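You operate a simulated robot arm through the tools that you are given. There is no shell and no other tool. Be economical: measure what you need, move in short steps, check, and stop when the job is done.

You run a simulated two-armed robot. Do the job below in one go: nothing can be reset, and whatever is moved stays where it is left.

TASK
Wet the sponge, then wipe the feet of jars 56 and 27 on it.
Fine: fill the white tray to about its FULL line from the water jug. Jug and jars go back where they stood. Set down upright: jug, what you pick out.

Only the result counts: the job must be done as asked and must still hold three seconds after the hand-in. Knocking over, shifting, dropping, spilling or breaking anything else fails it.

THE ROBOT
Two 7-joint arms with two-finger parallel grippers on one trunk, on a base that drives. Base frame: it is fixed to the floor where the robot stands at the start and does not move with it; the origin is under the middle of the robot, x ahead of it, y to its left, z up. Lengths are in mm, angles in degrees, forces in N, time in s.
The left shoulder is at the start at [50, 165, 1180], the right one opposite. With the tool pointing down near the work surface each hand reaches from about 100 to 680 mm from the robot's upright axis, wherever it stands, measured 20 degrees to its own side. Places, roughly: blue sponge [400, -200, 800]; white tray [400, -300, 800]. Payload 3.91 kg a hand.
The TCP of each hand is the grasp point between the finger pads, 30 mm short of the fingertips. In the tool frame z runs along the fingers and y along their closing line. The gripper opens to 110 mm. The fingers are 20 mm wide and 10 mm thick; the gripper's body (48 by 112 mm) begins 55 mm behind the TCP.
Orientation is that of the tool frame in the base frame, as a unit quaternion [x, y, z, w]. With the fingers straight down and closing along the base's y, the tool's x points along the base's -x, its y along +y and its z along -z.

THE INTERFACE
- The arms move only by the tool servo_tool. It takes "left_rows", "right_rows" or both (then of equal length, played together; a hand with none holds still); each is a list of rows, each a list of 3 entries, a list of its own where there are three numbers: the shift along the tool's x, y, z in units of 50 mm (1.0 is 50 mm), then the turn, a rotation vector about the tool's x, y, z in units of 8 degrees (1.0 is 8 degrees), then the gripper command, from -1 (shut) to 1 (fully open), values between in proportion. In form: [[[tx, ty, tz], [ax, ay, az], claw], ...]. A call has 1 to 20 rows; each row shifts and turns the commanded pose from where the row before left it, along the tool's axes as they then stand. A call with a number of a shift or a turn outside -1 to 1 is refused whole. Each row takes 0.2 s and may step no farther than 50 mm and 8.6 degrees from the row before; otherwise, or with a gripper value out of range, the whole call is refused. A pose out of reach is approached as far as the arm can. The call stops where the force on the tool passes 80 N (or 10 N more than at its start, if that is more) or the arm is blocked; 0.2 s more then pass. The fingers move at their own pace (about 45 mm/s each) and stop on an object; they squeeze with about 41 N. The grip force told is the motor's: it shows also when the fingers shut on nothing. Time passes only in rows, and 0.2 s behind the last, so rows that do not move let the fingers close. It gives the time, the measured TCP pose, the force on the tool (base axes), the opening and the grip force at its end, in the units of the frame above (readings bear some noise), with the torque about the TCP (base axes, N m) and any sound that the robot's microphone picked up.
- Cameras (640 x 400 px; columns grow to the right, rows downward): "scene" is now at [100.5, -41.1, 1335.8]; the picture's right is [-0.50, -0.87, 0.00], its down [-0.60, 0.35, -0.72] and it looks along [0.62, -0.36, -0.69] (base axes); focal length 264 px, centre (320, 200). "left" rides on the left gripper at [72, -17, -103] in its tool frame; the picture's right is [0.23, 0.97, 0.00], its down [-0.76, 0.18, -0.62] and it looks along [-0.61, 0.14, 0.78] (tool axes); focal length 222 px, centre (320, 200). "right" rides on the right gripper at [72, 17, -103] in its tool frame; the picture's right is [-0.23, 0.97, 0.00], its down [-0.76, -0.18, -0.62] and it looks along [-0.61, -0.14, 0.78] (tool axes); focal length 222 px, centre (320, 200).
- snapshot(camera): a new picture of that camera. No time passes.
- slide_trunk(by): slides the trunk up (or, below 0, down) by that many mm; the arms and the scene camera ride with it, the base frame stays. It gives what a move gives, with no picture.
- steer(legs): drives the robot by 1 to 6 legs, each [ahead, left, turn to the left] in mm, mm and degrees, along the robot's own axes; the way and the turn of a leg run together, so that a leg with both is an arc; at most 1500 mm and 180 degrees a leg. The arms and the cameras ride along, it lands a little off, and it stops where it bumps. It gives what a move gives.
- turn_head(pan, tilt): turns the head with the scene camera to pan (to the left, within 80 degrees either way) and tilt (down, from -29 to 69), counted from straight ahead of the robot. It gives what a move gives.
- point_at(camera, pixels): for up to 12 pixels [column, row] of the newest picture of that camera ("zoom" is the newest enlarged one), the place [x, y, z] in the base frame of the surface seen there, good to about 2 mm. No time passes.
- enlarge(camera, box): a new picture of the part [left, top, right, bottom] of that camera's present view, enlarged. No time passes.
- finish_job(): hands the job in; it is judged then, once.

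Go step by step. Measure first, check grasps and placings, and put right what went wrong. The budget is 80 turns and 70 pictures, counting those below and the enlarged ones. Unless the task says otherwise, let go and move clear before handing in, and close with one line.

The tools are called after "Emit:" by a JSON object that holds its "fn" and its "kwargs". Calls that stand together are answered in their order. servo_tool: Moves the arms, as the interface text tells. Its arguments: {"type":"object","properties":{"left_rows":{"type":"array"},"right_rows":{"type":"array"}},"required":[]} The other tools are called the same way: slide_trunk (by) slides the trunk up or down; steer (legs) drives the base; turn_head (pan, tilt) turns the head that bears the scene camera; snapshot (camera) takes a picture; point_at (camera, pixels) gives the place of the surface under pixels of a picture; enlarge (camera, box) takes an enlarged picture of a part of a camera's view; finish_job () hands the job in.

At the start:

```text
clock: 0.0
left_tcp_pos: [415.1, 35.8, 1148.4]
left_tool_rot: [0.0, 1.0, 0.0, 0.0]
left_contact_force: [0.1, -0.2, 0.6]
left_torque: [-0.03, 0.0, 0.04]
left_opening: 110.0
left_finger_force: 0.0
right_tcp_pos: [310.0, -367.3, 1141.7]
right_tool_rot: [0.0, 1.0, -0.001, 0.0]
right_contact_force: [0.2, -0.1, 0.4]
right_torque: [0.0, 0.0, 0.01]
right_opening: 110.0
right_finger_force: 0.1
trunk travel left (down, up): [-400.0, 103.0]
robot x, y, heading: [-0.9, -2.8, 0.0]
head pan, tilt: [-29.9, 43.9]
```

scene: 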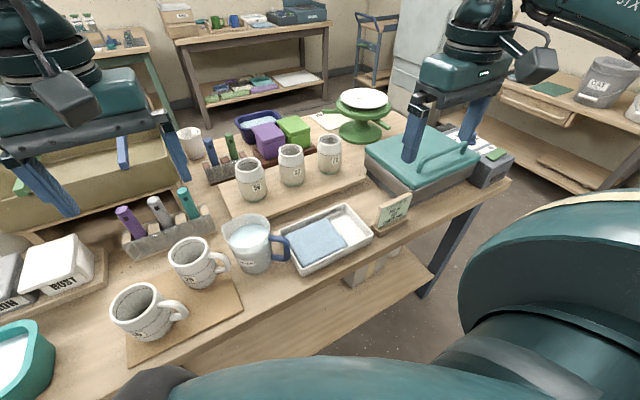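
right: 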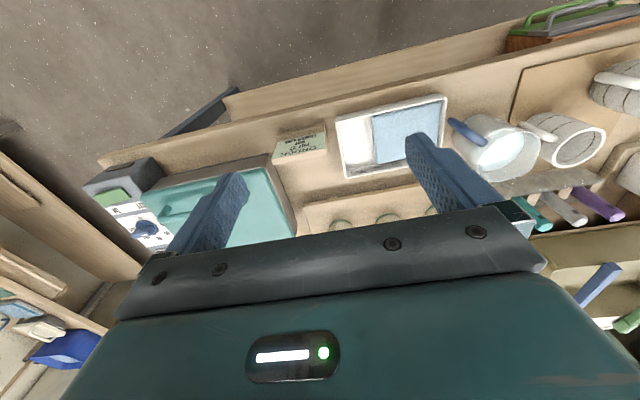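
left: 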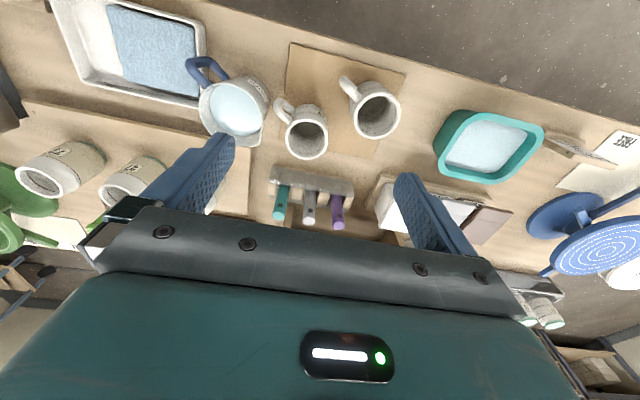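

The scene picture shows the jug near (250,243), the tray with the sponge near (325,240), three jars near (250,180), (291,165) and (329,155), and a sign at (392,213). I'll enlarge these to read the labels.

Emit:
{"fn": "enlarge", "kwargs": {"camera": "scene", "box": [220, 120, 360, 207]}}

Emit:
{"fn": "enlarge", "kwargs": {"camera": "scene", "box": [215, 185, 415, 310]}}

Emit:
{"fn": "enlarge", "kwargs": {"camera": "right", "box": [260, 80, 560, 240]}}

```text
4.57 times, centred on (290, 164) of scene
```

zoom: 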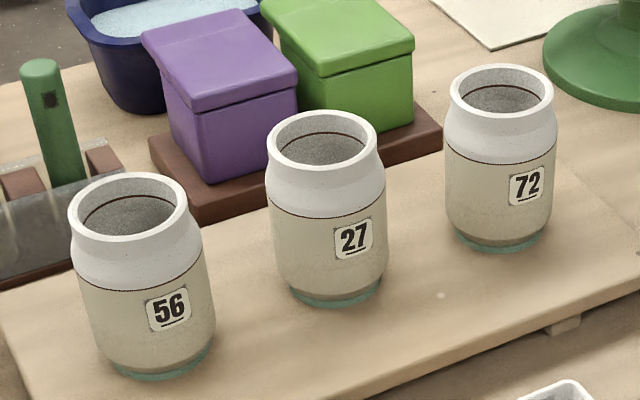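

```text
3.20 times, centred on (315, 248) of scene
```

zoom: 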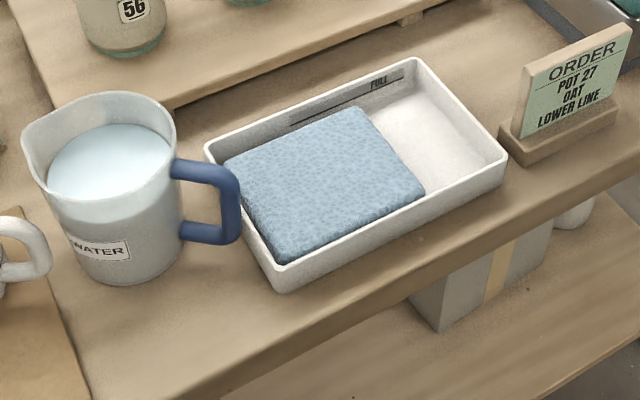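

```text
2.13 times, centred on (410, 160) of right
```

zoom: 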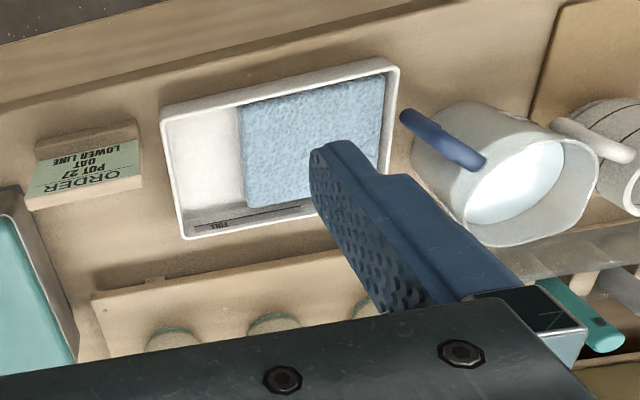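

The labels are readable: jars 56 and 27 are the left and middle ones. The FULL line is on the tray's far inner wall, and the jug's blue handle is to its right. Next I'll measure the geometry.

Emit:
{"fn": "point_at", "kwargs": {"camera": "scene", "pixels": [[223, 229], [268, 222], [250, 214], [288, 242], [287, 251], [273, 259], [270, 237], [248, 273], [344, 204], [372, 234], [304, 275], [281, 231]]}}

Emit:
{"fn": "point_at", "kwargs": {"camera": "scene", "pixels": [[313, 240], [355, 226], [330, 210], [310, 223], [290, 235], [305, 265], [346, 244], [248, 240], [245, 310], [320, 290], [395, 190], [400, 225]]}}

Emit:
{"fn": "point_at", "kwargs": {"camera": "scene", "pixels": [[237, 165], [261, 165], [249, 159], [250, 170], [254, 200], [280, 151], [302, 150], [291, 145], [290, 156], [294, 184], [319, 142], [340, 142]]}}

Emit:
{"fn": "point_at", "kwargs": {"camera": "right", "pixels": [[450, 121], [465, 130], [486, 150], [485, 115], [540, 150], [500, 180], [470, 135], [410, 120], [340, 170], [355, 185], [445, 100], [285, 150]]}}

```text
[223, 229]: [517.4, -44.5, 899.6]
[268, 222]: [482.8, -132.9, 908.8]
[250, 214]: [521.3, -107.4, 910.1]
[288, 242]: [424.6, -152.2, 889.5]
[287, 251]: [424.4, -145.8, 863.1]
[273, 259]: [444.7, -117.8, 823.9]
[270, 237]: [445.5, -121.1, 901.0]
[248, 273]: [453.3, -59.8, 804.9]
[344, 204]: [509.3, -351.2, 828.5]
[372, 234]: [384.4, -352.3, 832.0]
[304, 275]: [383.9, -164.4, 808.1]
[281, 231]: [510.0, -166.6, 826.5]
```

```text
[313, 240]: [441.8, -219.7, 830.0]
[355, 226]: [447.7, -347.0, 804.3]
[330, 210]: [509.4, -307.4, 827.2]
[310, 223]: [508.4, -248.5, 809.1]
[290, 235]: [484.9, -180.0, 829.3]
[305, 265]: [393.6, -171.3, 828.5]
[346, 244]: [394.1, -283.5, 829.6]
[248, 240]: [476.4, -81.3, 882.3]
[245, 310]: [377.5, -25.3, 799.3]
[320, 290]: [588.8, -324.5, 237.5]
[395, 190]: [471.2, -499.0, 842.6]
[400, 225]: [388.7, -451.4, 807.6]
```

```text
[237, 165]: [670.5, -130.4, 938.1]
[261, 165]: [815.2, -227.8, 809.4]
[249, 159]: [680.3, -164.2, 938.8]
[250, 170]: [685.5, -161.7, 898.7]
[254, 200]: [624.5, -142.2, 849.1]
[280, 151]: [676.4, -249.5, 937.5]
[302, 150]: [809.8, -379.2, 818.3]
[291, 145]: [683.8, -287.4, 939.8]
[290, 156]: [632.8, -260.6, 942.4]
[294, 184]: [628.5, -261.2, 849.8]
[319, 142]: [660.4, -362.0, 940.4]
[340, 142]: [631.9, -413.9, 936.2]
```

```text
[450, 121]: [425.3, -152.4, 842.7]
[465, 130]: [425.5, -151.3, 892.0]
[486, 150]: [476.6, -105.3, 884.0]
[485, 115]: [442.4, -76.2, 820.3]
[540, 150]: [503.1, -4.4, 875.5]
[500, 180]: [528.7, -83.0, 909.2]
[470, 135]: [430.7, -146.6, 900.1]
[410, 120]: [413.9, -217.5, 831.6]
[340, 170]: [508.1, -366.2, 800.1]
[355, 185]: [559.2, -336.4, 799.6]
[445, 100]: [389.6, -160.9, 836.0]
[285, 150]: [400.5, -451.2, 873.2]
```

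The tray spans x 384–509, y −352 to −166, with its rim at about z 830. The sponge top is at about z 829. I still need precise values for the FULL line and the jug axis and handle, so I'll zoom in further.

Emit:
{"fn": "enlarge", "kwargs": {"camera": "scene", "box": [290, 195, 354, 235]}}

Emit:
{"fn": "point_at", "kwargs": {"camera": "zoom", "pixels": [[300, 210], [400, 170], [500, 120], [450, 140], [400, 260], [520, 300], [350, 150], [530, 95]]}}

Emit:
{"fn": "enlarge", "kwargs": {"camera": "scene", "box": [216, 205, 300, 280]}}

```text
10.00 times, centred on (322, 215) of scene
```

zoom: 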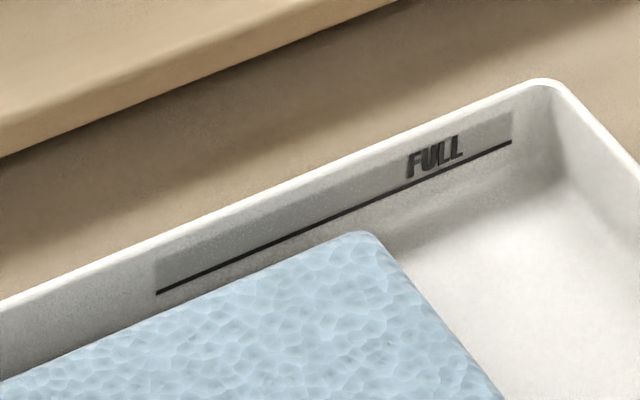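

```text
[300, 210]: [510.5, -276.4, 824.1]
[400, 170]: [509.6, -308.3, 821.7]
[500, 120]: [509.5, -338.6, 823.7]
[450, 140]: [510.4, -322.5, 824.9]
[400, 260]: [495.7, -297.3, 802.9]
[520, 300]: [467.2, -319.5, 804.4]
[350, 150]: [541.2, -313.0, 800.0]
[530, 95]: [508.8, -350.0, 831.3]
```

```text
5.33 times, centred on (258, 242) of scene
```

zoom: 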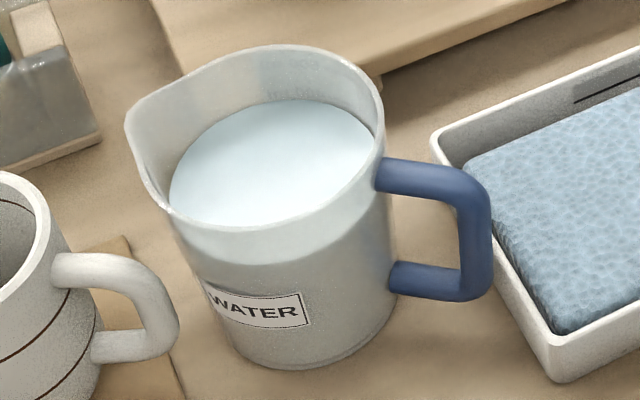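

The FULL line lies on the far wall with the label band at about z 824. Next I'll measure the line itself, the handle and the jug outline.

Emit:
{"fn": "point_at", "kwargs": {"camera": "zoom", "pixels": [[128, 130], [165, 208], [300, 48], [380, 100], [375, 165], [480, 190], [478, 240], [470, 290], [400, 275], [420, 180], [250, 366], [355, 345]]}}

Emit:
{"fn": "point_at", "kwargs": {"camera": "zoom", "pixels": [[465, 240], [488, 240], [478, 220], [478, 260], [390, 330], [230, 240], [300, 260], [370, 240], [270, 160], [250, 230], [430, 167], [440, 290]]}}

Emit:
{"fn": "enlarge", "kwargs": {"camera": "scene", "box": [296, 200, 344, 230]}}

Emit:
{"fn": "point_at", "kwargs": {"camera": "zoom", "pixels": [[200, 234], [300, 190], [400, 146], [500, 105], [100, 270], [250, 212]]}}

```text
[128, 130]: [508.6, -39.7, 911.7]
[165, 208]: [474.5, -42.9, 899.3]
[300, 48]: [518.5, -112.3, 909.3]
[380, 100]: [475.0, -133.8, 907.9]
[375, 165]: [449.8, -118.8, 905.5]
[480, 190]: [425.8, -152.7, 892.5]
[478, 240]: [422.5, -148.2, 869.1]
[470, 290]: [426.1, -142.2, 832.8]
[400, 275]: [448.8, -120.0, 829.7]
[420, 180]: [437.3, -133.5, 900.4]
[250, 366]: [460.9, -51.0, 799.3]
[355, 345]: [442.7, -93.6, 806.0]
```

```text
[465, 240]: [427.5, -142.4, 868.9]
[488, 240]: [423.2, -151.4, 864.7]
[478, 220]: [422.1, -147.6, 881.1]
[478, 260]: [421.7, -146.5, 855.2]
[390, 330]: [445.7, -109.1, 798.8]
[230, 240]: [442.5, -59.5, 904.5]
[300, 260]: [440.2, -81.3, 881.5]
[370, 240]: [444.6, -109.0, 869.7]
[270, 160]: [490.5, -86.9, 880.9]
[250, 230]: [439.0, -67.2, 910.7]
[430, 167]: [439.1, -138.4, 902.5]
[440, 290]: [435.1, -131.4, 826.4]
```

```text
13.33 times, centred on (320, 215) of scene
```

zoom: 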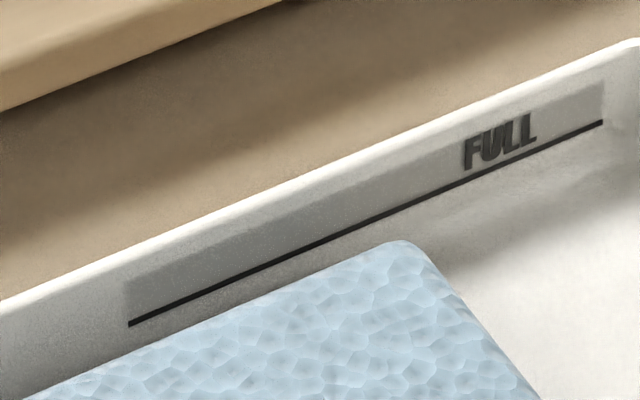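

```text
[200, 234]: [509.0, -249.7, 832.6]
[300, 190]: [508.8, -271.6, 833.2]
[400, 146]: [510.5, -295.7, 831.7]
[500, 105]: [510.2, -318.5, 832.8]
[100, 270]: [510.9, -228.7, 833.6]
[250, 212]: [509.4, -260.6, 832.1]
```

The jug axis is near (481,−87). The handle bar is near (427,−148), z 830–900, pointing about 47° back towards the robot, with the spout opposite. I'll bring the right hand to a pre-grasp, yawed 47° and tilted 40°, and look with its camera.

Emit:
{"fn": "servo_tool", "kwargs": {"right_rows": [[[-0.23, 0.557, 0.653], [0, 0, 0], 0.2], [[-0.23, 0.557, 0.653], [0, 0, 0], 0.2], [[-0.23, 0.557, 0.653], [0, 0, 0], 0.2], [[-0.23, 0.557, 0.653], [0, 0, 0], 0.2], [[-0.23, 0.557, 0.653], [0, 0, 0], 0.2], [[-0.23, 0.557, 0.653], [0, 0, 0], 0.2], [[0, 0, 0], [0, 0, -0.98], 0.2], [[0, 0, 0], [0, 0, -0.98], 0.2], [[0, 0, 0], [0, 0, -0.98], 0.2], [[0, 0, 0], [0, 0, -0.98], 0.2], [[0, 0, 0], [0, 0, -0.98], 0.2], [[0, 0, 0], [0, 0, -0.98], 0.2], [[0, 0, 0], [0, -1, 0], 0.2], [[0, 0, 0], [0, -1, 0], 0.2], [[0, 0, 0], [0, -1, 0], 0.2], [[0, 0, 0], [0, -1, 0], 0.2], [[0, 0, 0], [0, -1, 0], 0.2], [[0, 0, 0], [0, 0, 0], 0.2]]}}

Emit:
{"fn": "snapshot", "kwargs": {"camera": "right"}}

Emit:
{"fn": "point_at", "kwargs": {"camera": "scene", "pixels": [[287, 251]]}}

```text
clock: 3.8
left_tcp_pos: [415.9, 36.9, 1149.1]
left_tool_rot: [0.0, 1.0, 0.0, 0.0]
left_contact_force: [-1.5, 0.3, -0.5]
left_torque: [0.0, -0.01, -0.02]
left_opening: 110.0
left_finger_force: 0.0
right_tcp_pos: [379.8, -200.5, 945.7]
right_tool_rot: [-0.374, 0.862, 0.137, 0.313]
right_contact_force: [-0.4, 0.0, 0.7]
right_torque: [0.0, 0.01, 0.0]
right_opening: 66.3
right_finger_force: 0.2
trunk travel left (down, up): [-400.0, 103.0]
robot x, y, heading: [0.4, -2.0, -0.1]
head pan, tilt: [-29.9, 43.9]
```

```text
60 pictures are left
```

right: 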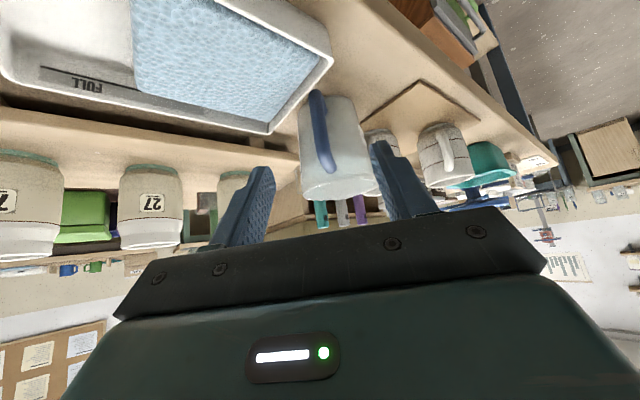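

```text
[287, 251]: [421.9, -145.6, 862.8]
```

Posture is fine, and the handle shows at (320,130), a little left of centre between the fingers. I'll measure the handle up close.

Emit:
{"fn": "enlarge", "kwargs": {"camera": "right", "box": [270, 75, 410, 210]}}

Emit:
{"fn": "point_at", "kwargs": {"camera": "right", "pixels": [[319, 100], [319, 115], [321, 130], [323, 145], [326, 160], [329, 168], [313, 125], [328, 130], [330, 197], [310, 195], [355, 195], [340, 100]]}}

```text
2.96 times, centred on (340, 142) of right
```

zoom: 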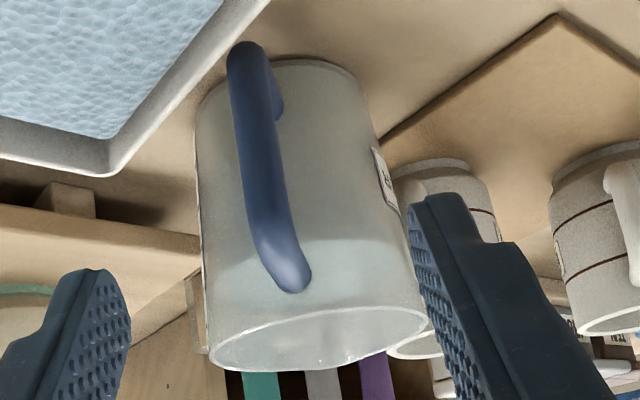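

```text
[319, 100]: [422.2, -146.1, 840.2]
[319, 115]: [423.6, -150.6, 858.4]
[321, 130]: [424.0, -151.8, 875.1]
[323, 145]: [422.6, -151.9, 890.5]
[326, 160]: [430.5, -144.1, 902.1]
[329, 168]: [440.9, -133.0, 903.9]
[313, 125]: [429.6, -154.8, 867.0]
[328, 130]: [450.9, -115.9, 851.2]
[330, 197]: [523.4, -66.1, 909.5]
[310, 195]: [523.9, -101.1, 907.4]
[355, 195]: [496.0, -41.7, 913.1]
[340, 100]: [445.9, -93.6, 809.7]
```

The bar centre is near (427.5,−147.3). I'll narrow the gripper to about 38 mm, advance 107 mm along the fingers and stop to check.

Emit:
{"fn": "servo_tool", "kwargs": {"right_rows": [[[0, 0, 0], [0, 0, 0], -0.3], [[0, 0, 0], [0, 0, 0], -0.3], [[-0.024, 0.009, 0.71], [0, 0, 0], -0.3], [[-0.024, 0.009, 0.71], [0, 0, 0], -0.3], [[-0.024, 0.009, 0.71], [0, 0, 0], -0.3], [[0, 0, 0], [0, 0, 0], -0.3]]}}

Emit:
{"fn": "snapshot", "kwargs": {"camera": "right"}}

Emit:
{"fn": "enlarge", "kwargs": {"camera": "scene", "box": [210, 180, 370, 280]}}

```text
clock: 5.2
left_tcp_pos: [415.4, 36.4, 1148.9]
left_tool_rot: [0.0, 1.0, 0.0, 0.0]
left_contact_force: [-0.3, -0.4, -0.1]
left_torque: [-0.01, 0.01, -0.02]
left_opening: 109.9
left_finger_force: 0.0
right_tcp_pos: [431.0, -153.4, 893.3]
right_tool_rot: [-0.376, 0.862, 0.136, 0.312]
right_contact_force: [1.0, -1.4, 0.9]
right_torque: [-0.02, 0.0, -0.01]
right_opening: 38.4
right_finger_force: 0.1
right hand out of reach, approached as far as the arm can: row 5
trunk travel left (down, up): [-400.0, 103.0]
robot x, y, heading: [1.3, -0.1, -0.1]
head pan, tilt: [-29.9, 43.9]
```

```text
58 pictures are left
```

right: 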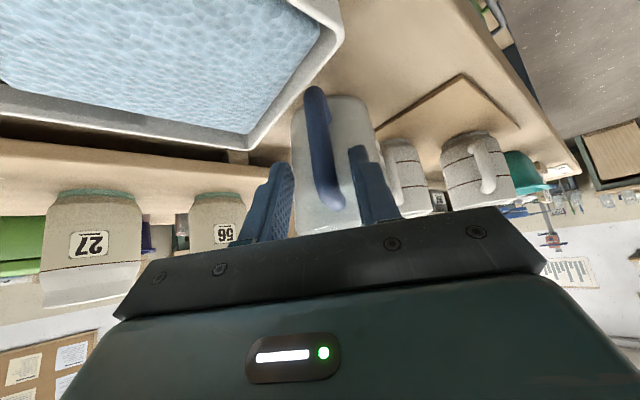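

```text
4.00 times, centred on (290, 230) of scene
```

zoom: 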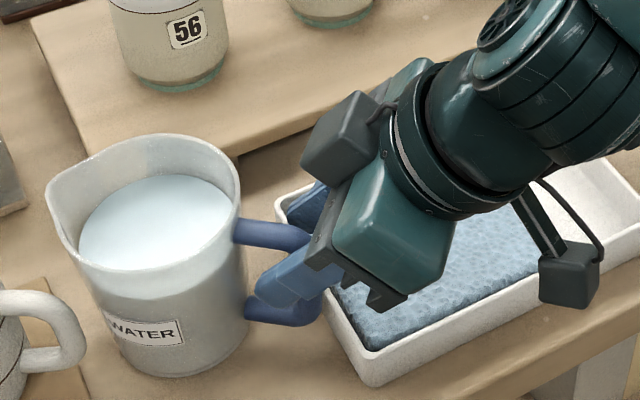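

Row 5 was out of reach, and the tool stopped 27 mm high because the yaw is awkward from this base position. I'll back out along the tool and look at the floor to the right and in front, to see whether I can drive sideways.

Emit:
{"fn": "servo_tool", "kwargs": {"right_rows": [[[0, 0, -0.8], [0, 0, 0], -0.3], [[0, 0, -0.9], [0, 0, 0], -0.3], [[0, 0, -0.9], [0, 0, 0], -0.3], [[0, 0, -0.9], [0, 0, 0], -0.3], [[0, 0, 0], [0, 0, 0], -0.3]]}}

Emit:
{"fn": "turn_head", "kwargs": {"pan": -60, "tilt": 60}}

Emit:
{"fn": "snapshot", "kwargs": {"camera": "scene"}}

Emit:
{"fn": "turn_head", "kwargs": {"pan": -10, "tilt": 69}}

Emit:
{"fn": "snapshot", "kwargs": {"camera": "scene"}}

```text
clock: 6.4
left_tcp_pos: [415.3, 35.4, 1148.1]
left_tool_rot: [0.0, 1.0, 0.0, 0.001]
left_contact_force: [1.2, 0.6, 0.4]
left_torque: [-0.01, -0.01, 0.01]
left_opening: 109.9
left_finger_force: 0.0
right_tcp_pos: [352.4, -237.8, 1026.0]
right_tool_rot: [-0.375, 0.862, 0.137, 0.313]
right_contact_force: [-0.3, -0.4, 0.1]
right_torque: [-0.03, -0.01, -0.01]
right_opening: 38.5
right_finger_force: 0.1
trunk travel left (down, up): [-400.0, 103.0]
robot x, y, heading: [-1.1, -0.3, 0.0]
head pan, tilt: [-29.9, 43.9]
```

```text
clock: 7.3
left_tcp_pos: [414.3, 35.5, 1150.0]
left_tool_rot: [0.0, 1.0, 0.0, 0.0]
left_contact_force: [-0.4, 1.4, -0.6]
left_torque: [0.03, -0.06, -0.02]
left_opening: 110.0
left_finger_force: 0.0
right_tcp_pos: [353.5, -237.3, 1026.7]
right_tool_rot: [-0.376, 0.862, 0.136, 0.313]
right_contact_force: [0.5, -0.2, 0.3]
right_torque: [0.02, -0.02, -0.02]
right_opening: 38.6
right_finger_force: 0.1
trunk travel left (down, up): [-400.0, 103.0]
robot x, y, heading: [4.2, -2.7, 0.1]
head pan, tilt: [-60.0, 60.0]
```

```text
56 pictures are left
```

scene: 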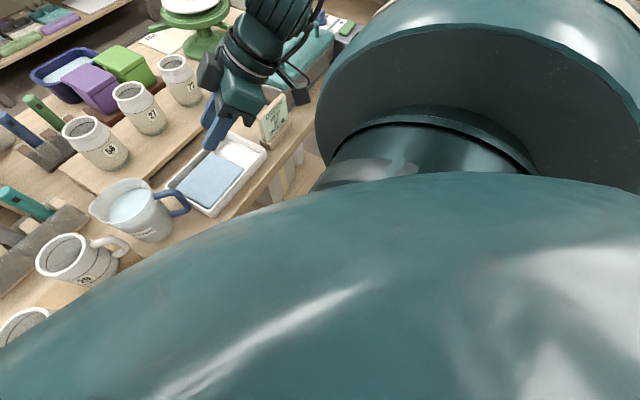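

```text
clock: 8.5
left_tcp_pos: [415.1, 36.9, 1147.9]
left_tool_rot: [0.0, 1.0, 0.0, 0.0]
left_contact_force: [-0.1, 0.3, -0.6]
left_torque: [0.01, 0.02, 0.01]
left_opening: 109.8
left_finger_force: 0.0
right_tcp_pos: [352.9, -236.8, 1026.8]
right_tool_rot: [-0.374, 0.863, 0.135, 0.314]
right_contact_force: [0.4, 0.3, -0.1]
right_torque: [0.0, 0.02, 0.0]
right_opening: 38.4
right_finger_force: 0.0
trunk travel left (down, up): [-400.0, 103.0]
robot x, y, heading: [-0.3, 0.4, -0.1]
head pan, tilt: [-10.0, 68.8]
```

```text
55 pictures are left
```

scene: 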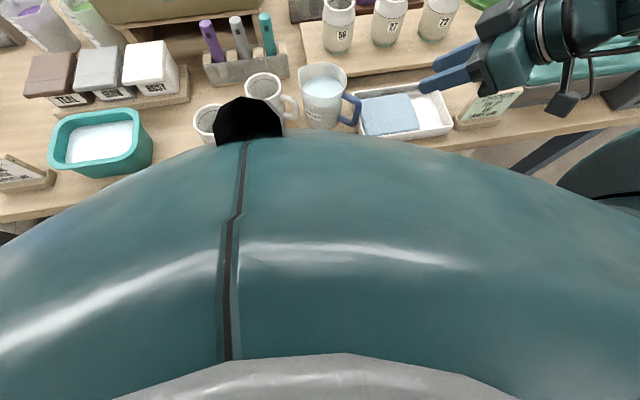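

There's nothing in the way on the right side within the visible part. I'll drive 170 mm right at the same standoff so the handle approach becomes natural, then point the head back at the work.

Emit:
{"fn": "steer", "kwargs": {"legs": [[0, -170, 0]]}}

Emit:
{"fn": "turn_head", "kwargs": {"pan": -8, "tilt": 50}}

Emit:
{"fn": "snapshot", "kwargs": {"camera": "scene"}}

```text
clock: 10.6
left_tcp_pos: [415.8, -131.8, 1148.7]
left_tool_rot: [-0.001, 1.0, 0.0, 0.0]
left_contact_force: [-0.3, 0.2, 0.0]
left_torque: [0.0, -0.02, -0.01]
left_opening: 110.2
left_finger_force: 0.1
right_tcp_pos: [353.2, -403.0, 1024.9]
right_tool_rot: [-0.376, 0.861, 0.137, 0.313]
right_contact_force: [-0.5, 0.6, 0.2]
right_torque: [-0.03, -0.01, 0.0]
right_opening: 38.5
right_finger_force: 0.2
trunk travel left (down, up): [-400.0, 103.0]
robot x, y, heading: [1.6, -168.8, 0.3]
head pan, tilt: [-10.0, 68.8]
```

```text
clock: 11.5
left_tcp_pos: [415.1, -129.5, 1148.1]
left_tool_rot: [-0.001, 1.0, 0.0, 0.0]
left_contact_force: [-0.1, -0.3, 0.4]
left_torque: [0.01, 0.01, -0.01]
left_opening: 110.0
left_finger_force: 0.1
right_tcp_pos: [353.4, -403.6, 1026.7]
right_tool_rot: [-0.375, 0.862, 0.136, 0.313]
right_contact_force: [-0.2, -0.1, 0.7]
right_torque: [-0.01, -0.04, 0.01]
right_opening: 38.4
right_finger_force: 0.0
trunk travel left (down, up): [-400.0, 103.0]
robot x, y, heading: [1.6, -167.2, 0.0]
head pan, tilt: [-8.0, 50.0]
```

```text
54 pictures are left
```

scene: 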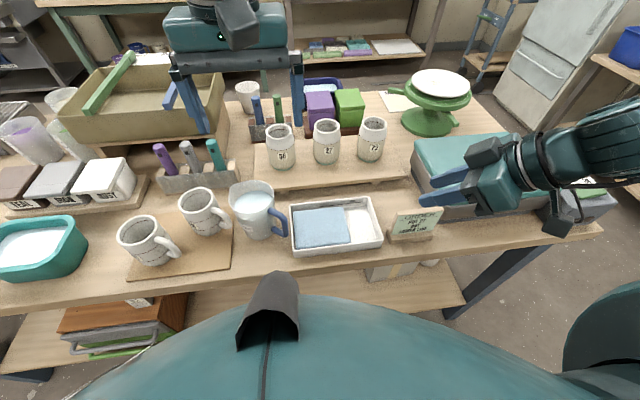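

The drive was clean. I'll move the left hand aside and bring the right hand to the pre-grasp, then advance onto the handle.

Emit:
{"fn": "servo_tool", "kwargs": {"right_rows": [[[-0.316, 0.482, 0.676], [0, 0, 0], -0.3], [[-0.316, 0.482, 0.676], [0, 0, 0], -0.3], [[-0.316, 0.482, 0.676], [0, 0, 0], -0.3], [[-0.316, 0.482, 0.676], [0, 0, 0], -0.3], [[-0.316, 0.482, 0.676], [0, 0, 0], -0.3], [[0, 0, 0.535], [0, 0, 0], -0.3], [[0, 0, 0.535], [0, 0, 0], -0.3], [[0, 0, 0.535], [0, 0, 0], -0.3], [[0, 0, 0.535], [0, 0, 0], -0.3], [[0, 0, 0], [0, 0, 0], -0.3]], "left_rows": [[[0, 0.9, -0.3], [0, 0, 0], 1], [[0, 0.9, -0.3], [0, 0, 0], 1], [[0, 0.9, -0.3], [0, 0, 0], 1], [[0, 0.9, 0], [0, 0, 0], 1], [[0, 0.9, 0], [0, 0, 0], 1], [[0, 0, 0], [0, 0, 0], 1], [[0, 0, 0], [0, 0, 0], 1], [[0, 0, 0], [0, 0, 0], 1], [[0, 0, 0], [0, 0, 0], 1], [[0, 0, 0], [0, 0, 0], 1]]}}

Emit:
{"fn": "enlarge", "kwargs": {"camera": "right", "box": [220, 50, 440, 240]}}

Emit:
{"fn": "enlarge", "kwargs": {"camera": "scene", "box": [210, 150, 370, 250]}}

```text
clock: 13.7
left_tcp_pos: [415.7, 95.1, 1192.9]
left_tool_rot: [0.0, 1.0, 0.0, 0.0]
left_contact_force: [-0.8, 0.2, 0.1]
left_torque: [0.01, -0.01, -0.03]
left_opening: 110.0
left_finger_force: 0.0
right_tcp_pos: [417.0, -236.0, 936.8]
right_tool_rot: [-0.376, 0.862, 0.137, 0.312]
right_contact_force: [0.6, -0.3, 0.7]
right_torque: [-0.02, 0.0, 0.01]
right_opening: 38.5
right_finger_force: 0.0
right hand out of reach, approached as far as the arm can: row 5, 6, 7, 8, 9
trunk travel left (down, up): [-400.0, 103.0]
robot x, y, heading: [2.2, -166.5, 0.4]
head pan, tilt: [-8.0, 50.0]
```

```text
2.11 times, centred on (330, 145) of right
```

zoom: 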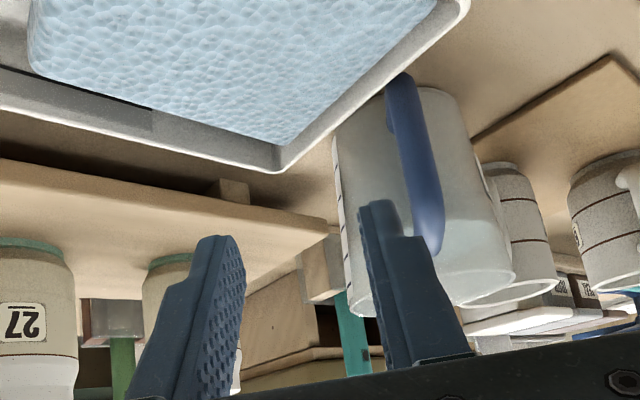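

```text
4.00 times, centred on (290, 200) of scene
```

zoom: 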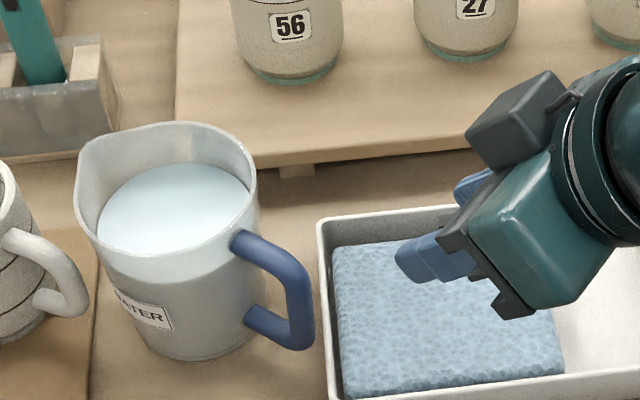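

Now it's short in the other direction: the wrist is folded too close to the shoulder. I'll back the tool out and drive back 160 mm and left 130 mm to stretch the arm.

Emit:
{"fn": "servo_tool", "kwargs": {"right_rows": [[[0, 0, -0.9], [0, 0, 0], -0.3], [[0, 0, -0.9], [0, 0, 0], -0.3], [[0, 0, -0.7], [0, 0, 0], -0.3], [[0, 0, 0], [0, 0, 0], -0.3]]}}

Emit:
{"fn": "steer", "kwargs": {"legs": [[-160, 0, 0], [0, 130, 0]]}}

```text
clock: 14.7
left_tcp_pos: [416.1, 95.6, 1193.7]
left_tool_rot: [-0.001, 1.0, 0.001, 0.0]
left_contact_force: [-0.1, -0.2, 0.6]
left_torque: [-0.01, -0.01, 0.0]
left_opening: 110.2
left_finger_force: 0.0
right_tcp_pos: [363.1, -294.9, 1030.9]
right_tool_rot: [-0.375, 0.862, 0.136, 0.313]
right_contact_force: [0.1, 0.2, -0.3]
right_torque: [0.03, 0.03, 0.02]
right_opening: 38.2
right_finger_force: 0.1
trunk travel left (down, up): [-400.0, 103.0]
robot x, y, heading: [1.5, -167.9, 0.1]
head pan, tilt: [-8.0, 50.0]
```

```text
clock: 17.5
left_tcp_pos: [257.5, 226.0, 1193.2]
left_tool_rot: [-0.001, 1.0, 0.0, 0.001]
left_contact_force: [0.7, 0.0, 0.4]
left_torque: [-0.01, -0.02, 0.02]
left_opening: 110.0
left_finger_force: 0.0
right_tcp_pos: [204.1, -163.0, 1031.3]
right_tool_rot: [-0.375, 0.862, 0.135, 0.312]
right_contact_force: [0.4, -0.2, -0.3]
right_torque: [0.01, 0.01, -0.01]
right_opening: 38.2
right_finger_force: 0.0
trunk travel left (down, up): [-400.0, 103.0]
robot x, y, heading: [-159.2, -40.2, 0.1]
head pan, tilt: [-8.0, 50.0]
```

Base is at (−159,−40). I'll go to the pre-grasp, then advance.

Emit:
{"fn": "servo_tool", "kwargs": {"right_rows": [[[-0.077, -0.61, 0.498], [0, 0, 0], -0.3], [[-0.077, -0.61, 0.498], [0, 0, 0], -0.3], [[-0.077, -0.61, 0.498], [0, 0, 0], -0.3], [[-0.077, -0.61, 0.498], [0, 0, 0], -0.3], [[-0.077, -0.61, 0.498], [0, 0, 0], -0.3], [[0, 0, 0.535], [0, 0, 0], -0.3], [[0, 0, 0.535], [0, 0, 0], -0.3], [[0, 0, 0.535], [0, 0, 0], -0.3], [[0, 0, 0.535], [0, 0, 0], -0.3], [[0, 0, 0], [0, 0, 0], -0.3]]}}

Emit:
{"fn": "enlarge", "kwargs": {"camera": "right", "box": [220, 50, 440, 240]}}

Emit:
{"fn": "snapshot", "kwargs": {"camera": "scene"}}

```text
clock: 19.7
left_tcp_pos: [256.8, 225.5, 1193.5]
left_tool_rot: [-0.001, 1.0, 0.0, 0.0]
left_contact_force: [0.7, -0.6, 0.5]
left_torque: [0.05, 0.02, 0.01]
left_opening: 109.9
left_finger_force: 0.1
right_tcp_pos: [384.5, -185.1, 922.6]
right_tool_rot: [-0.375, 0.862, 0.136, 0.313]
right_contact_force: [0.9, -0.4, 0.3]
right_torque: [-0.01, -0.01, 0.0]
right_opening: 38.6
right_finger_force: 0.0
right hand out of reach, approached as far as the arm can: row 7, 8, 9
trunk travel left (down, up): [-400.0, 103.0]
robot x, y, heading: [-160.7, -39.8, 0.3]
head pan, tilt: [-8.0, 50.0]
```

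```text
2.11 times, centred on (330, 145) of right
```

zoom: 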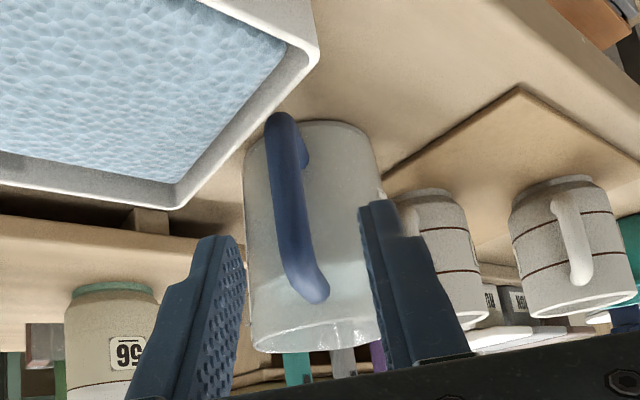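

```text
50 pictures are left
```

scene: 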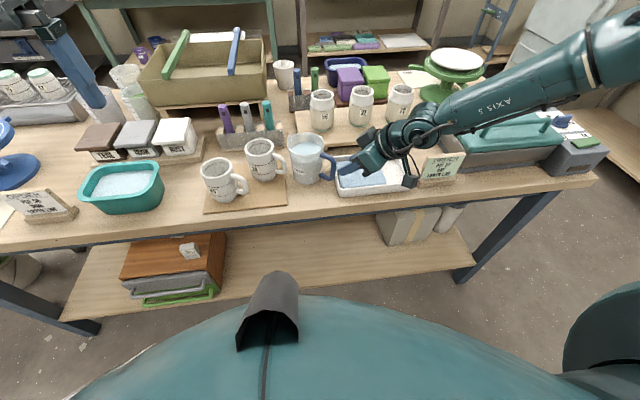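

The elbow sits high on the right, with the forearm (500,90) running down steeply, so the limit is in height. I'll lift the tool 150 mm, lower the trunk 130 mm and retry from there.

Emit:
{"fn": "servo_tool", "kwargs": {"right_rows": [[[-0.48, 0, -0.575], [0, 0, 0], -0.3], [[-0.48, 0, -0.575], [0, 0, 0], -0.3], [[-0.48, 0, -0.575], [0, 0, 0], -0.3], [[-0.48, 0, -0.575], [0, 0, 0], -0.3], [[0, 0, 0], [0, 0, 0], -0.3]]}}

Emit:
{"fn": "slide_trunk", "kwargs": {"by": -130}}

```text
clock: 20.9
left_tcp_pos: [256.6, 225.8, 1194.8]
left_tool_rot: [-0.001, 1.0, -0.001, 0.0]
left_contact_force: [-0.2, -0.1, -0.2]
left_torque: [-0.04, 0.0, -0.01]
left_opening: 110.2
left_finger_force: 0.1
right_tcp_pos: [378.3, -178.0, 1067.9]
right_tool_rot: [-0.374, 0.862, 0.135, 0.313]
right_contact_force: [0.7, 0.1, 0.0]
right_torque: [-0.02, 0.01, -0.01]
right_opening: 38.4
right_finger_force: 0.0
right hand out of reach, approached as far as the arm can: row 3, 4
trunk travel left (down, up): [-400.0, 103.0]
robot x, y, heading: [-160.1, -40.0, -0.0]
head pan, tilt: [-8.0, 50.0]
```

```text
clock: 22.4
left_tcp_pos: [257.1, 224.9, 1064.1]
left_tool_rot: [-0.001, 1.0, 0.0, 0.0]
left_contact_force: [0.0, 0.0, 0.3]
left_torque: [0.0, -0.01, -0.01]
left_opening: 110.1
left_finger_force: 0.0
right_tcp_pos: [379.2, -176.9, 938.2]
right_tool_rot: [-0.373, 0.862, 0.134, 0.315]
right_contact_force: [-1.0, 0.5, 0.2]
right_torque: [0.01, 0.02, -0.01]
right_opening: 38.4
right_finger_force: 0.1
trunk travel left (down, up): [-270.0, 233.0]
robot x, y, heading: [-157.5, -36.5, -0.1]
head pan, tilt: [-8.0, 50.0]
```

Now the TCP is at (379,−177,938). I'll shift sideways 15 mm to line up, then advance 90 mm.

Emit:
{"fn": "servo_tool", "kwargs": {"right_rows": [[[0.09, -0.302, 0], [0, 0, 0], -0.3], [[0, 0, 0.45], [0, 0, 0], -0.3], [[0, 0, 0.45], [0, 0, 0], -0.3], [[0, 0, 0.45], [0, 0, 0], -0.3], [[0, 0, 0.45], [0, 0, 0], -0.3], [[0, 0, 0], [0, 0, 0], -0.3]]}}

Emit:
{"fn": "enlarge", "kwargs": {"camera": "right", "box": [220, 50, 440, 240]}}

Emit:
{"fn": "snapshot", "kwargs": {"camera": "scene"}}

```text
clock: 23.9
left_tcp_pos: [255.8, 223.8, 1064.0]
left_tool_rot: [-0.001, 1.0, 0.0, 0.0]
left_contact_force: [-0.2, 0.4, 0.0]
left_torque: [0.02, -0.01, 0.02]
left_opening: 109.7
left_finger_force: 0.0
right_tcp_pos: [414.7, -142.6, 864.9]
right_tool_rot: [-0.373, 0.863, 0.133, 0.315]
right_contact_force: [-0.5, -0.3, 0.4]
right_torque: [0.03, -0.04, 0.0]
right_opening: 38.6
right_finger_force: 0.2
right hand out of reach, approached as far as the arm can: row 1, 5
trunk travel left (down, up): [-270.0, 233.0]
robot x, y, heading: [-156.7, -37.0, 0.5]
head pan, tilt: [-8.0, 50.0]
```

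```text
2.11 times, centred on (330, 145) of right
```

zoom: 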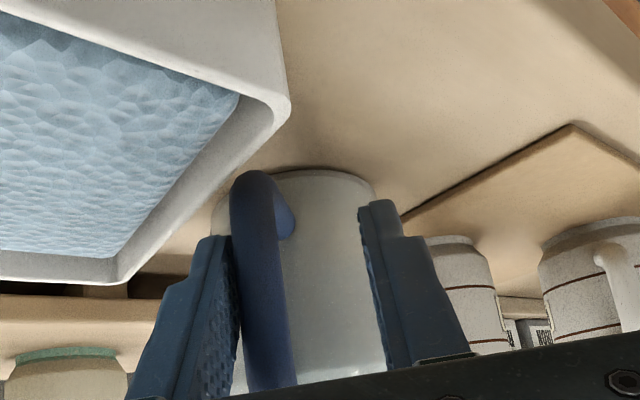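

```text
48 pictures are left
```

scene: 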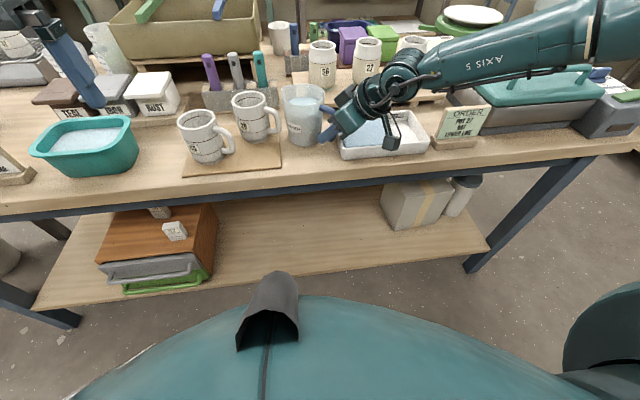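

The tool stops 13 mm short of the bar because this yaw fights the arm. A better plan is to turn the whole robot about 45° left, so the approach is straight ahead. I'll back out, unwind the yaw, raise the trunk and reposition the base.

Emit:
{"fn": "servo_tool", "kwargs": {"right_rows": [[[0, 0, -0.8], [0, 0, 0], -0.3], [[0, 0, -0.9], [0, 0, 0], -0.3], [[0, 0, -0.3], [0, 0, 0], -0.3], [[0, 0, 0], [0.63, 0, 0.75], -0.3], [[0, 0, 0], [0.63, 0, 0.75], -0.3], [[0, 0, 0], [0.63, 0, 0.75], -0.3], [[0, 0, 0], [0.63, 0, 0.75], -0.3], [[0, 0, 0], [0.63, 0, 0.75], -0.3], [[0, 0, 0], [0.63, 0, 0.75], -0.3], [[0, 0, 0], [0, 0, 0], -0.3]]}}

Emit:
{"fn": "slide_trunk", "kwargs": {"by": 130}}

Emit:
{"fn": "steer", "kwargs": {"legs": [[-150, 0, 0], [0, 0, 45], [-32, -382, 0]]}}

Emit:
{"fn": "turn_head", "kwargs": {"pan": -35, "tilt": 48}}

Emit:
{"fn": "snapshot", "kwargs": {"camera": "scene"}}

```text
clock: 26.1
left_tcp_pos: [255.9, 225.1, 1063.0]
left_tool_rot: [0.0, 1.0, 0.0, 0.0]
left_contact_force: [0.6, -0.4, -1.3]
left_torque: [0.0, -0.01, 0.01]
left_opening: 109.8
left_finger_force: 0.0
right_tcp_pos: [370.6, -187.7, 942.7]
right_tool_rot: [0.003, 0.939, -0.004, 0.343]
right_contact_force: [-0.7, -0.7, -0.4]
right_torque: [0.02, 0.02, -0.02]
right_opening: 38.4
right_finger_force: 0.0
trunk travel left (down, up): [-270.0, 233.0]
robot x, y, heading: [-162.1, -38.0, -0.2]
head pan, tilt: [-8.0, 50.0]
```

```text
clock: 27.6
left_tcp_pos: [257.4, 225.8, 1192.8]
left_tool_rot: [0.0, 1.0, 0.0, -0.001]
left_contact_force: [0.3, -0.4, 0.3]
left_torque: [0.01, -0.01, 0.03]
left_opening: 110.0
left_finger_force: 0.0
right_tcp_pos: [371.3, -188.8, 1072.6]
right_tool_rot: [0.002, 0.939, -0.002, 0.343]
right_contact_force: [0.4, 0.2, -0.6]
right_torque: [-0.01, -0.01, -0.01]
right_opening: 38.7
right_finger_force: 0.1
trunk travel left (down, up): [-400.0, 103.0]
robot x, y, heading: [-159.4, -33.2, -0.1]
head pan, tilt: [-8.0, 50.0]
```

```text
clock: 34.6
left_tcp_pos: [45.5, 154.0, 1193.2]
left_tool_rot: [-0.391, 0.92, 0.0, 0.0]
left_contact_force: [0.2, -0.4, -0.4]
left_torque: [-0.02, 0.03, 0.0]
left_opening: 109.9
left_finger_force: 0.0
right_tcp_pos: [422.0, -51.7, 1072.0]
right_tool_rot: [-0.365, 0.866, 0.131, 0.316]
right_contact_force: [0.0, -0.4, 0.1]
right_torque: [0.02, -0.01, 0.01]
right_opening: 38.6
right_finger_force: 0.1
trunk travel left (down, up): [-400.0, 103.0]
robot x, y, heading: [-55.1, -328.1, 45.6]
head pan, tilt: [-8.0, 50.0]
```

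```text
clock: 35.5
left_tcp_pos: [44.6, 154.2, 1193.8]
left_tool_rot: [-0.391, 0.92, 0.0, 0.0]
left_contact_force: [-0.8, -0.3, 0.0]
left_torque: [-0.05, 0.04, 0.03]
left_opening: 109.9
left_finger_force: 0.1
right_tcp_pos: [422.7, -51.6, 1072.4]
right_tool_rot: [-0.365, 0.866, 0.132, 0.316]
right_contact_force: [-0.2, -0.9, 0.2]
right_torque: [0.0, -0.04, 0.01]
right_opening: 38.7
right_finger_force: 0.0
trunk travel left (down, up): [-400.0, 103.0]
robot x, y, heading: [-54.8, -327.6, 45.7]
head pan, tilt: [-35.0, 48.0]
```

```text
47 pictures are left
```

scene: 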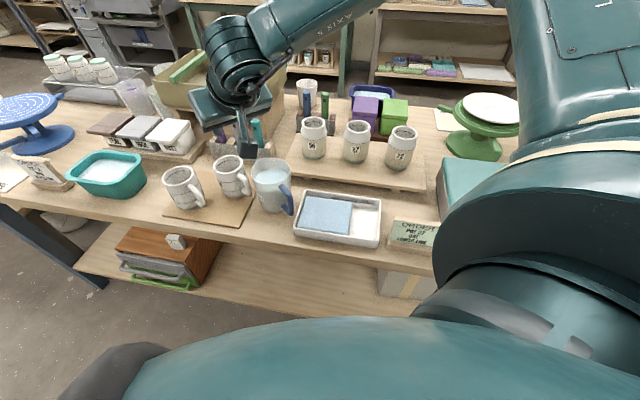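

The base is at (−55,−328), heading 45.6°. I'll move to the pre-grasp and advance, this time straight ahead of the arm.

Emit:
{"fn": "servo_tool", "kwargs": {"right_rows": [[[0.731, -0.28, 0.037], [0, 0, 0], -0.3], [[0.731, -0.28, 0.037], [0, 0, 0], -0.3], [[0.731, -0.28, 0.037], [0, 0, 0], -0.3], [[0.731, -0.28, 0.037], [0, 0, 0], -0.3], [[0.731, -0.28, 0.037], [0, 0, 0], -0.3], [[0, 0, 0.535], [0, 0, 0], -0.3], [[0, 0, 0.535], [0, 0, 0], -0.3], [[0, 0, 0.535], [0, 0, 0], -0.3], [[0, 0, 0.535], [0, 0, 0], -0.3], [[0, 0, 0], [0, 0, 0], -0.3]]}}

Emit:
{"fn": "enlarge", "kwargs": {"camera": "right", "box": [220, 50, 440, 240]}}

Emit:
{"fn": "enlarge", "kwargs": {"camera": "scene", "box": [200, 140, 360, 240]}}

```text
clock: 37.7
left_tcp_pos: [45.4, 154.4, 1192.8]
left_tool_rot: [-0.39, 0.921, 0.0, 0.0]
left_contact_force: [0.7, 0.6, -0.7]
left_torque: [0.0, -0.01, 0.02]
left_opening: 110.1
left_finger_force: 0.1
right_tcp_pos: [430.4, -153.8, 874.4]
right_tool_rot: [-0.365, 0.866, 0.132, 0.316]
right_contact_force: [-0.5, 0.1, 1.1]
right_torque: [0.01, 0.0, 0.0]
right_opening: 38.5
right_finger_force: 0.1
right hand out of reach, approached as far as the arm can: row 9
trunk travel left (down, up): [-400.0, 103.0]
robot x, y, heading: [-55.5, -325.9, 46.2]
head pan, tilt: [-35.0, 48.0]
```

```text
2.11 times, centred on (330, 145) of right
```

zoom: 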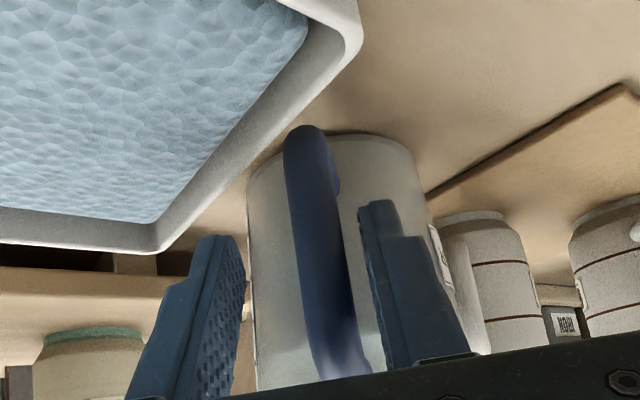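

```text
4.00 times, centred on (280, 190) of scene
```

zoom: 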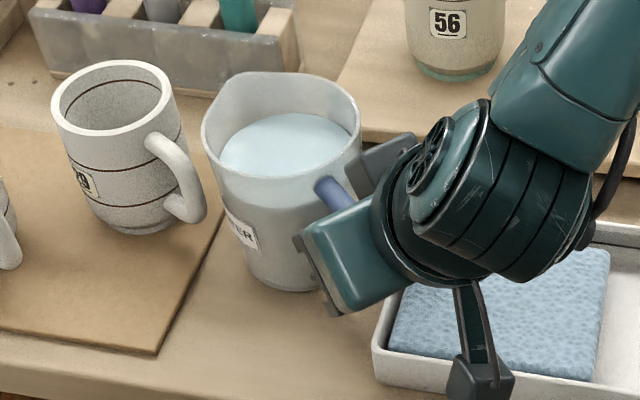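

I'm at (430,−154,874), with the bar between the fingers and about 6.5 mm towards the +y finger. I'll shift +6.5 mm and close.

Emit:
{"fn": "servo_tool", "kwargs": {"right_rows": [[[0, 0.13, 0], [0, 0, 0], -0.3], [[0, 0, 0], [0, 0, 0], -0.3]]}}

Emit:
{"fn": "servo_tool", "kwargs": {"right_rows": [[[0, 0, 0], [0, 0, 0], -0.7], [[0, 0, 0], [0, 0, 0], -1], [[0, 0, 0], [0, 0, 0], -1], [[0, 0, 0], [0, 0, 0], -1], [[0, 0, 0], [0, 0, 0], -1]]}}

Emit:
{"fn": "enlarge", "kwargs": {"camera": "right", "box": [220, 50, 440, 240]}}

```text
clock: 38.3
left_tcp_pos: [45.3, 154.7, 1192.8]
left_tool_rot: [-0.391, 0.92, 0.0, 0.0]
left_contact_force: [-0.1, -0.1, -0.9]
left_torque: [0.0, -0.01, -0.01]
left_opening: 109.8
left_finger_force: 0.1
right_tcp_pos: [425.9, -150.6, 878.4]
right_tool_rot: [-0.365, 0.866, 0.132, 0.316]
right_contact_force: [0.0, -0.2, 0.0]
right_torque: [-0.03, -0.03, 0.01]
right_opening: 38.8
right_finger_force: 0.2
right hand out of reach, approached as far as the arm can: row 1
trunk travel left (down, up): [-400.0, 103.0]
robot x, y, heading: [-56.7, -328.4, 45.9]
head pan, tilt: [-35.0, 48.0]
```

```text
clock: 39.5
left_tcp_pos: [45.7, 154.7, 1193.2]
left_tool_rot: [-0.391, 0.92, 0.0, 0.0]
left_contact_force: [-0.2, -0.6, 0.0]
left_torque: [0.0, -0.01, 0.04]
left_opening: 110.0
left_finger_force: 0.0
right_tcp_pos: [425.0, -151.1, 877.9]
right_tool_rot: [-0.365, 0.865, 0.132, 0.316]
right_contact_force: [-0.9, 0.9, 0.6]
right_torque: [0.24, 0.21, 0.08]
right_opening: 13.5
right_finger_force: 40.7
trunk travel left (down, up): [-400.0, 103.0]
robot x, y, heading: [-55.9, -324.0, 45.9]
head pan, tilt: [-35.0, 48.0]
```

```text
2.11 times, centred on (330, 145) of right
```

zoom: 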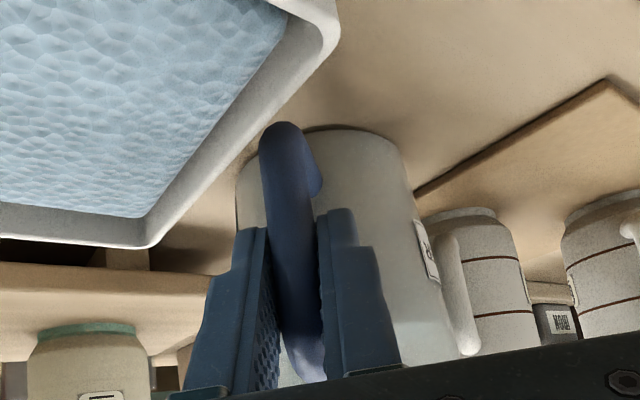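

The grip is firm, with a 13.5 mm opening and 40.7 N. I'll lift with the trunk by 70 mm and check that the jug came up level.

Emit:
{"fn": "slide_trunk", "kwargs": {"by": 70}}

Emit:
{"fn": "snapshot", "kwargs": {"camera": "scene"}}

```text
clock: 40.6
left_tcp_pos: [45.5, 153.7, 1262.5]
left_tool_rot: [-0.391, 0.92, 0.0, 0.0]
left_contact_force: [0.2, 0.5, -0.1]
left_torque: [0.03, 0.02, -0.03]
left_opening: 109.8
left_finger_force: 0.0
right_tcp_pos: [427.3, -149.4, 947.6]
right_tool_rot: [-0.365, 0.866, 0.132, 0.316]
right_contact_force: [0.1, 0.4, -5.9]
right_torque: [-0.28, 0.21, 0.01]
right_opening: 13.5
right_finger_force: 41.2
trunk travel left (down, up): [-470.0, 33.0]
robot x, y, heading: [-59.5, -325.9, 46.0]
head pan, tilt: [-35.0, 48.0]
```

```text
43 pictures are left
```

scene: 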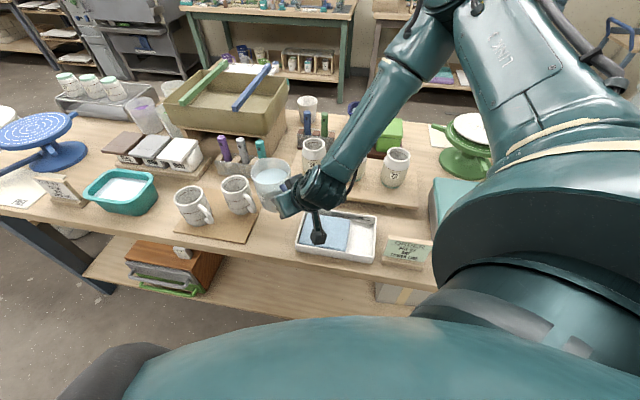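

The jug is lifted, with a load of about 5.9 N that I can also use to track the pour. Now I'll drive so the spout comes over the tray.

Emit:
{"fn": "steer", "kwargs": {"legs": [[-229, -103, 0]]}}

Emit:
{"fn": "snapshot", "kwargs": {"camera": "scene"}}

```text
clock: 42.4
left_tcp_pos: [-37.1, -80.0, 1262.8]
left_tool_rot: [-0.391, 0.921, 0.001, 0.0]
left_contact_force: [0.4, 0.2, -0.7]
left_torque: [0.0, -0.01, -0.01]
left_opening: 109.9
left_finger_force: 0.0
right_tcp_pos: [344.5, -383.0, 947.7]
right_tool_rot: [-0.365, 0.865, 0.131, 0.317]
right_contact_force: [-0.3, 0.7, -5.2]
right_torque: [-0.29, 0.24, -0.01]
right_opening: 13.7
right_finger_force: 41.1
trunk travel left (down, up): [-470.0, 33.0]
robot x, y, heading: [-139.5, -558.8, 46.3]
head pan, tilt: [-35.0, 48.0]
```

```text
42 pictures are left
```

scene: 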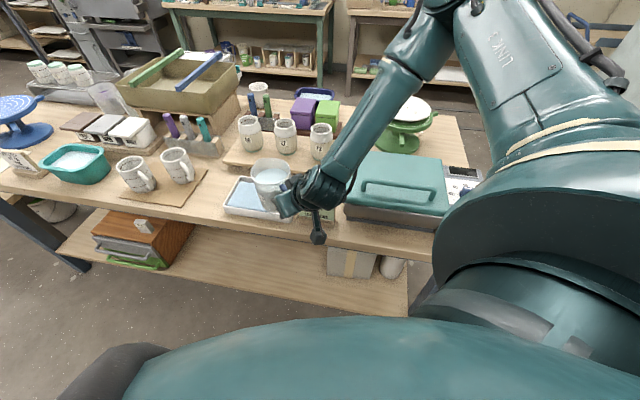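

The spout lip is at about (440,−285,981), over the tray. I'll tilt the first 24° while pivoting about the lip and lowering it, still below the pour angle, then check.

Emit:
{"fn": "servo_tool", "kwargs": {"right_rows": [[[-0.039, 0, -0.147], [0, 1, 0], -1], [[-0.068, 0, -0.126], [0, 1, 0], -1], [[-0.098, 0, -0.11], [0, 1, 0], -1], [[0, 0, 0], [0, 0, 0], -1]]}}

Emit:
{"fn": "turn_head", "kwargs": {"pan": -18, "tilt": 45}}

Emit:
{"fn": "enlarge", "kwargs": {"camera": "scene", "box": [200, 110, 440, 260]}}

Emit:
{"fn": "snapshot", "kwargs": {"camera": "right"}}

```text
clock: 43.4
left_tcp_pos: [-38.8, -79.2, 1263.9]
left_tool_rot: [-0.391, 0.92, 0.0, 0.0]
left_contact_force: [-0.1, -1.0, 0.2]
left_torque: [0.0, -0.01, 0.02]
left_opening: 110.2
left_finger_force: 0.1
right_tcp_pos: [343.0, -384.5, 968.6]
right_tool_rot: [-0.385, 0.912, 0.054, 0.129]
right_contact_force: [0.2, 0.1, -5.4]
right_torque: [-0.24, 0.23, -0.02]
right_opening: 13.5
right_finger_force: 41.1
trunk travel left (down, up): [-470.0, 33.0]
robot x, y, heading: [-139.1, -559.8, 46.0]
head pan, tilt: [-35.0, 48.0]
```

```text
clock: 44.2
left_tcp_pos: [-38.4, -79.2, 1263.3]
left_tool_rot: [-0.392, 0.92, 0.001, 0.001]
left_contact_force: [0.4, -0.3, 0.6]
left_torque: [-0.01, 0.01, 0.01]
left_opening: 109.7
left_finger_force: 0.1
right_tcp_pos: [343.0, -386.0, 968.9]
right_tool_rot: [-0.385, 0.912, 0.053, 0.129]
right_contact_force: [-0.9, 1.2, -5.3]
right_torque: [-0.24, 0.21, -0.01]
right_opening: 13.2
right_finger_force: 40.8
trunk travel left (down, up): [-470.0, 33.0]
robot x, y, heading: [-141.2, -561.0, 45.8]
head pan, tilt: [-18.0, 45.0]
```

```text
2.67 times, centred on (320, 185) of scene
```

zoom: 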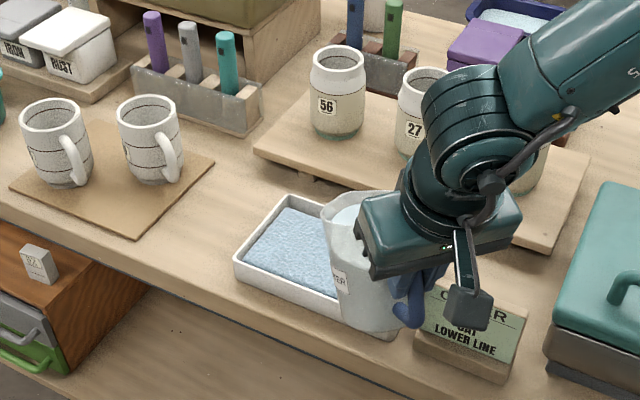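

```text
40 pictures are left
```

right: 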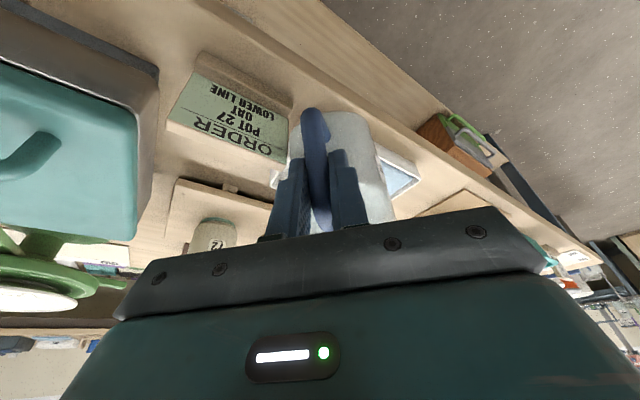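

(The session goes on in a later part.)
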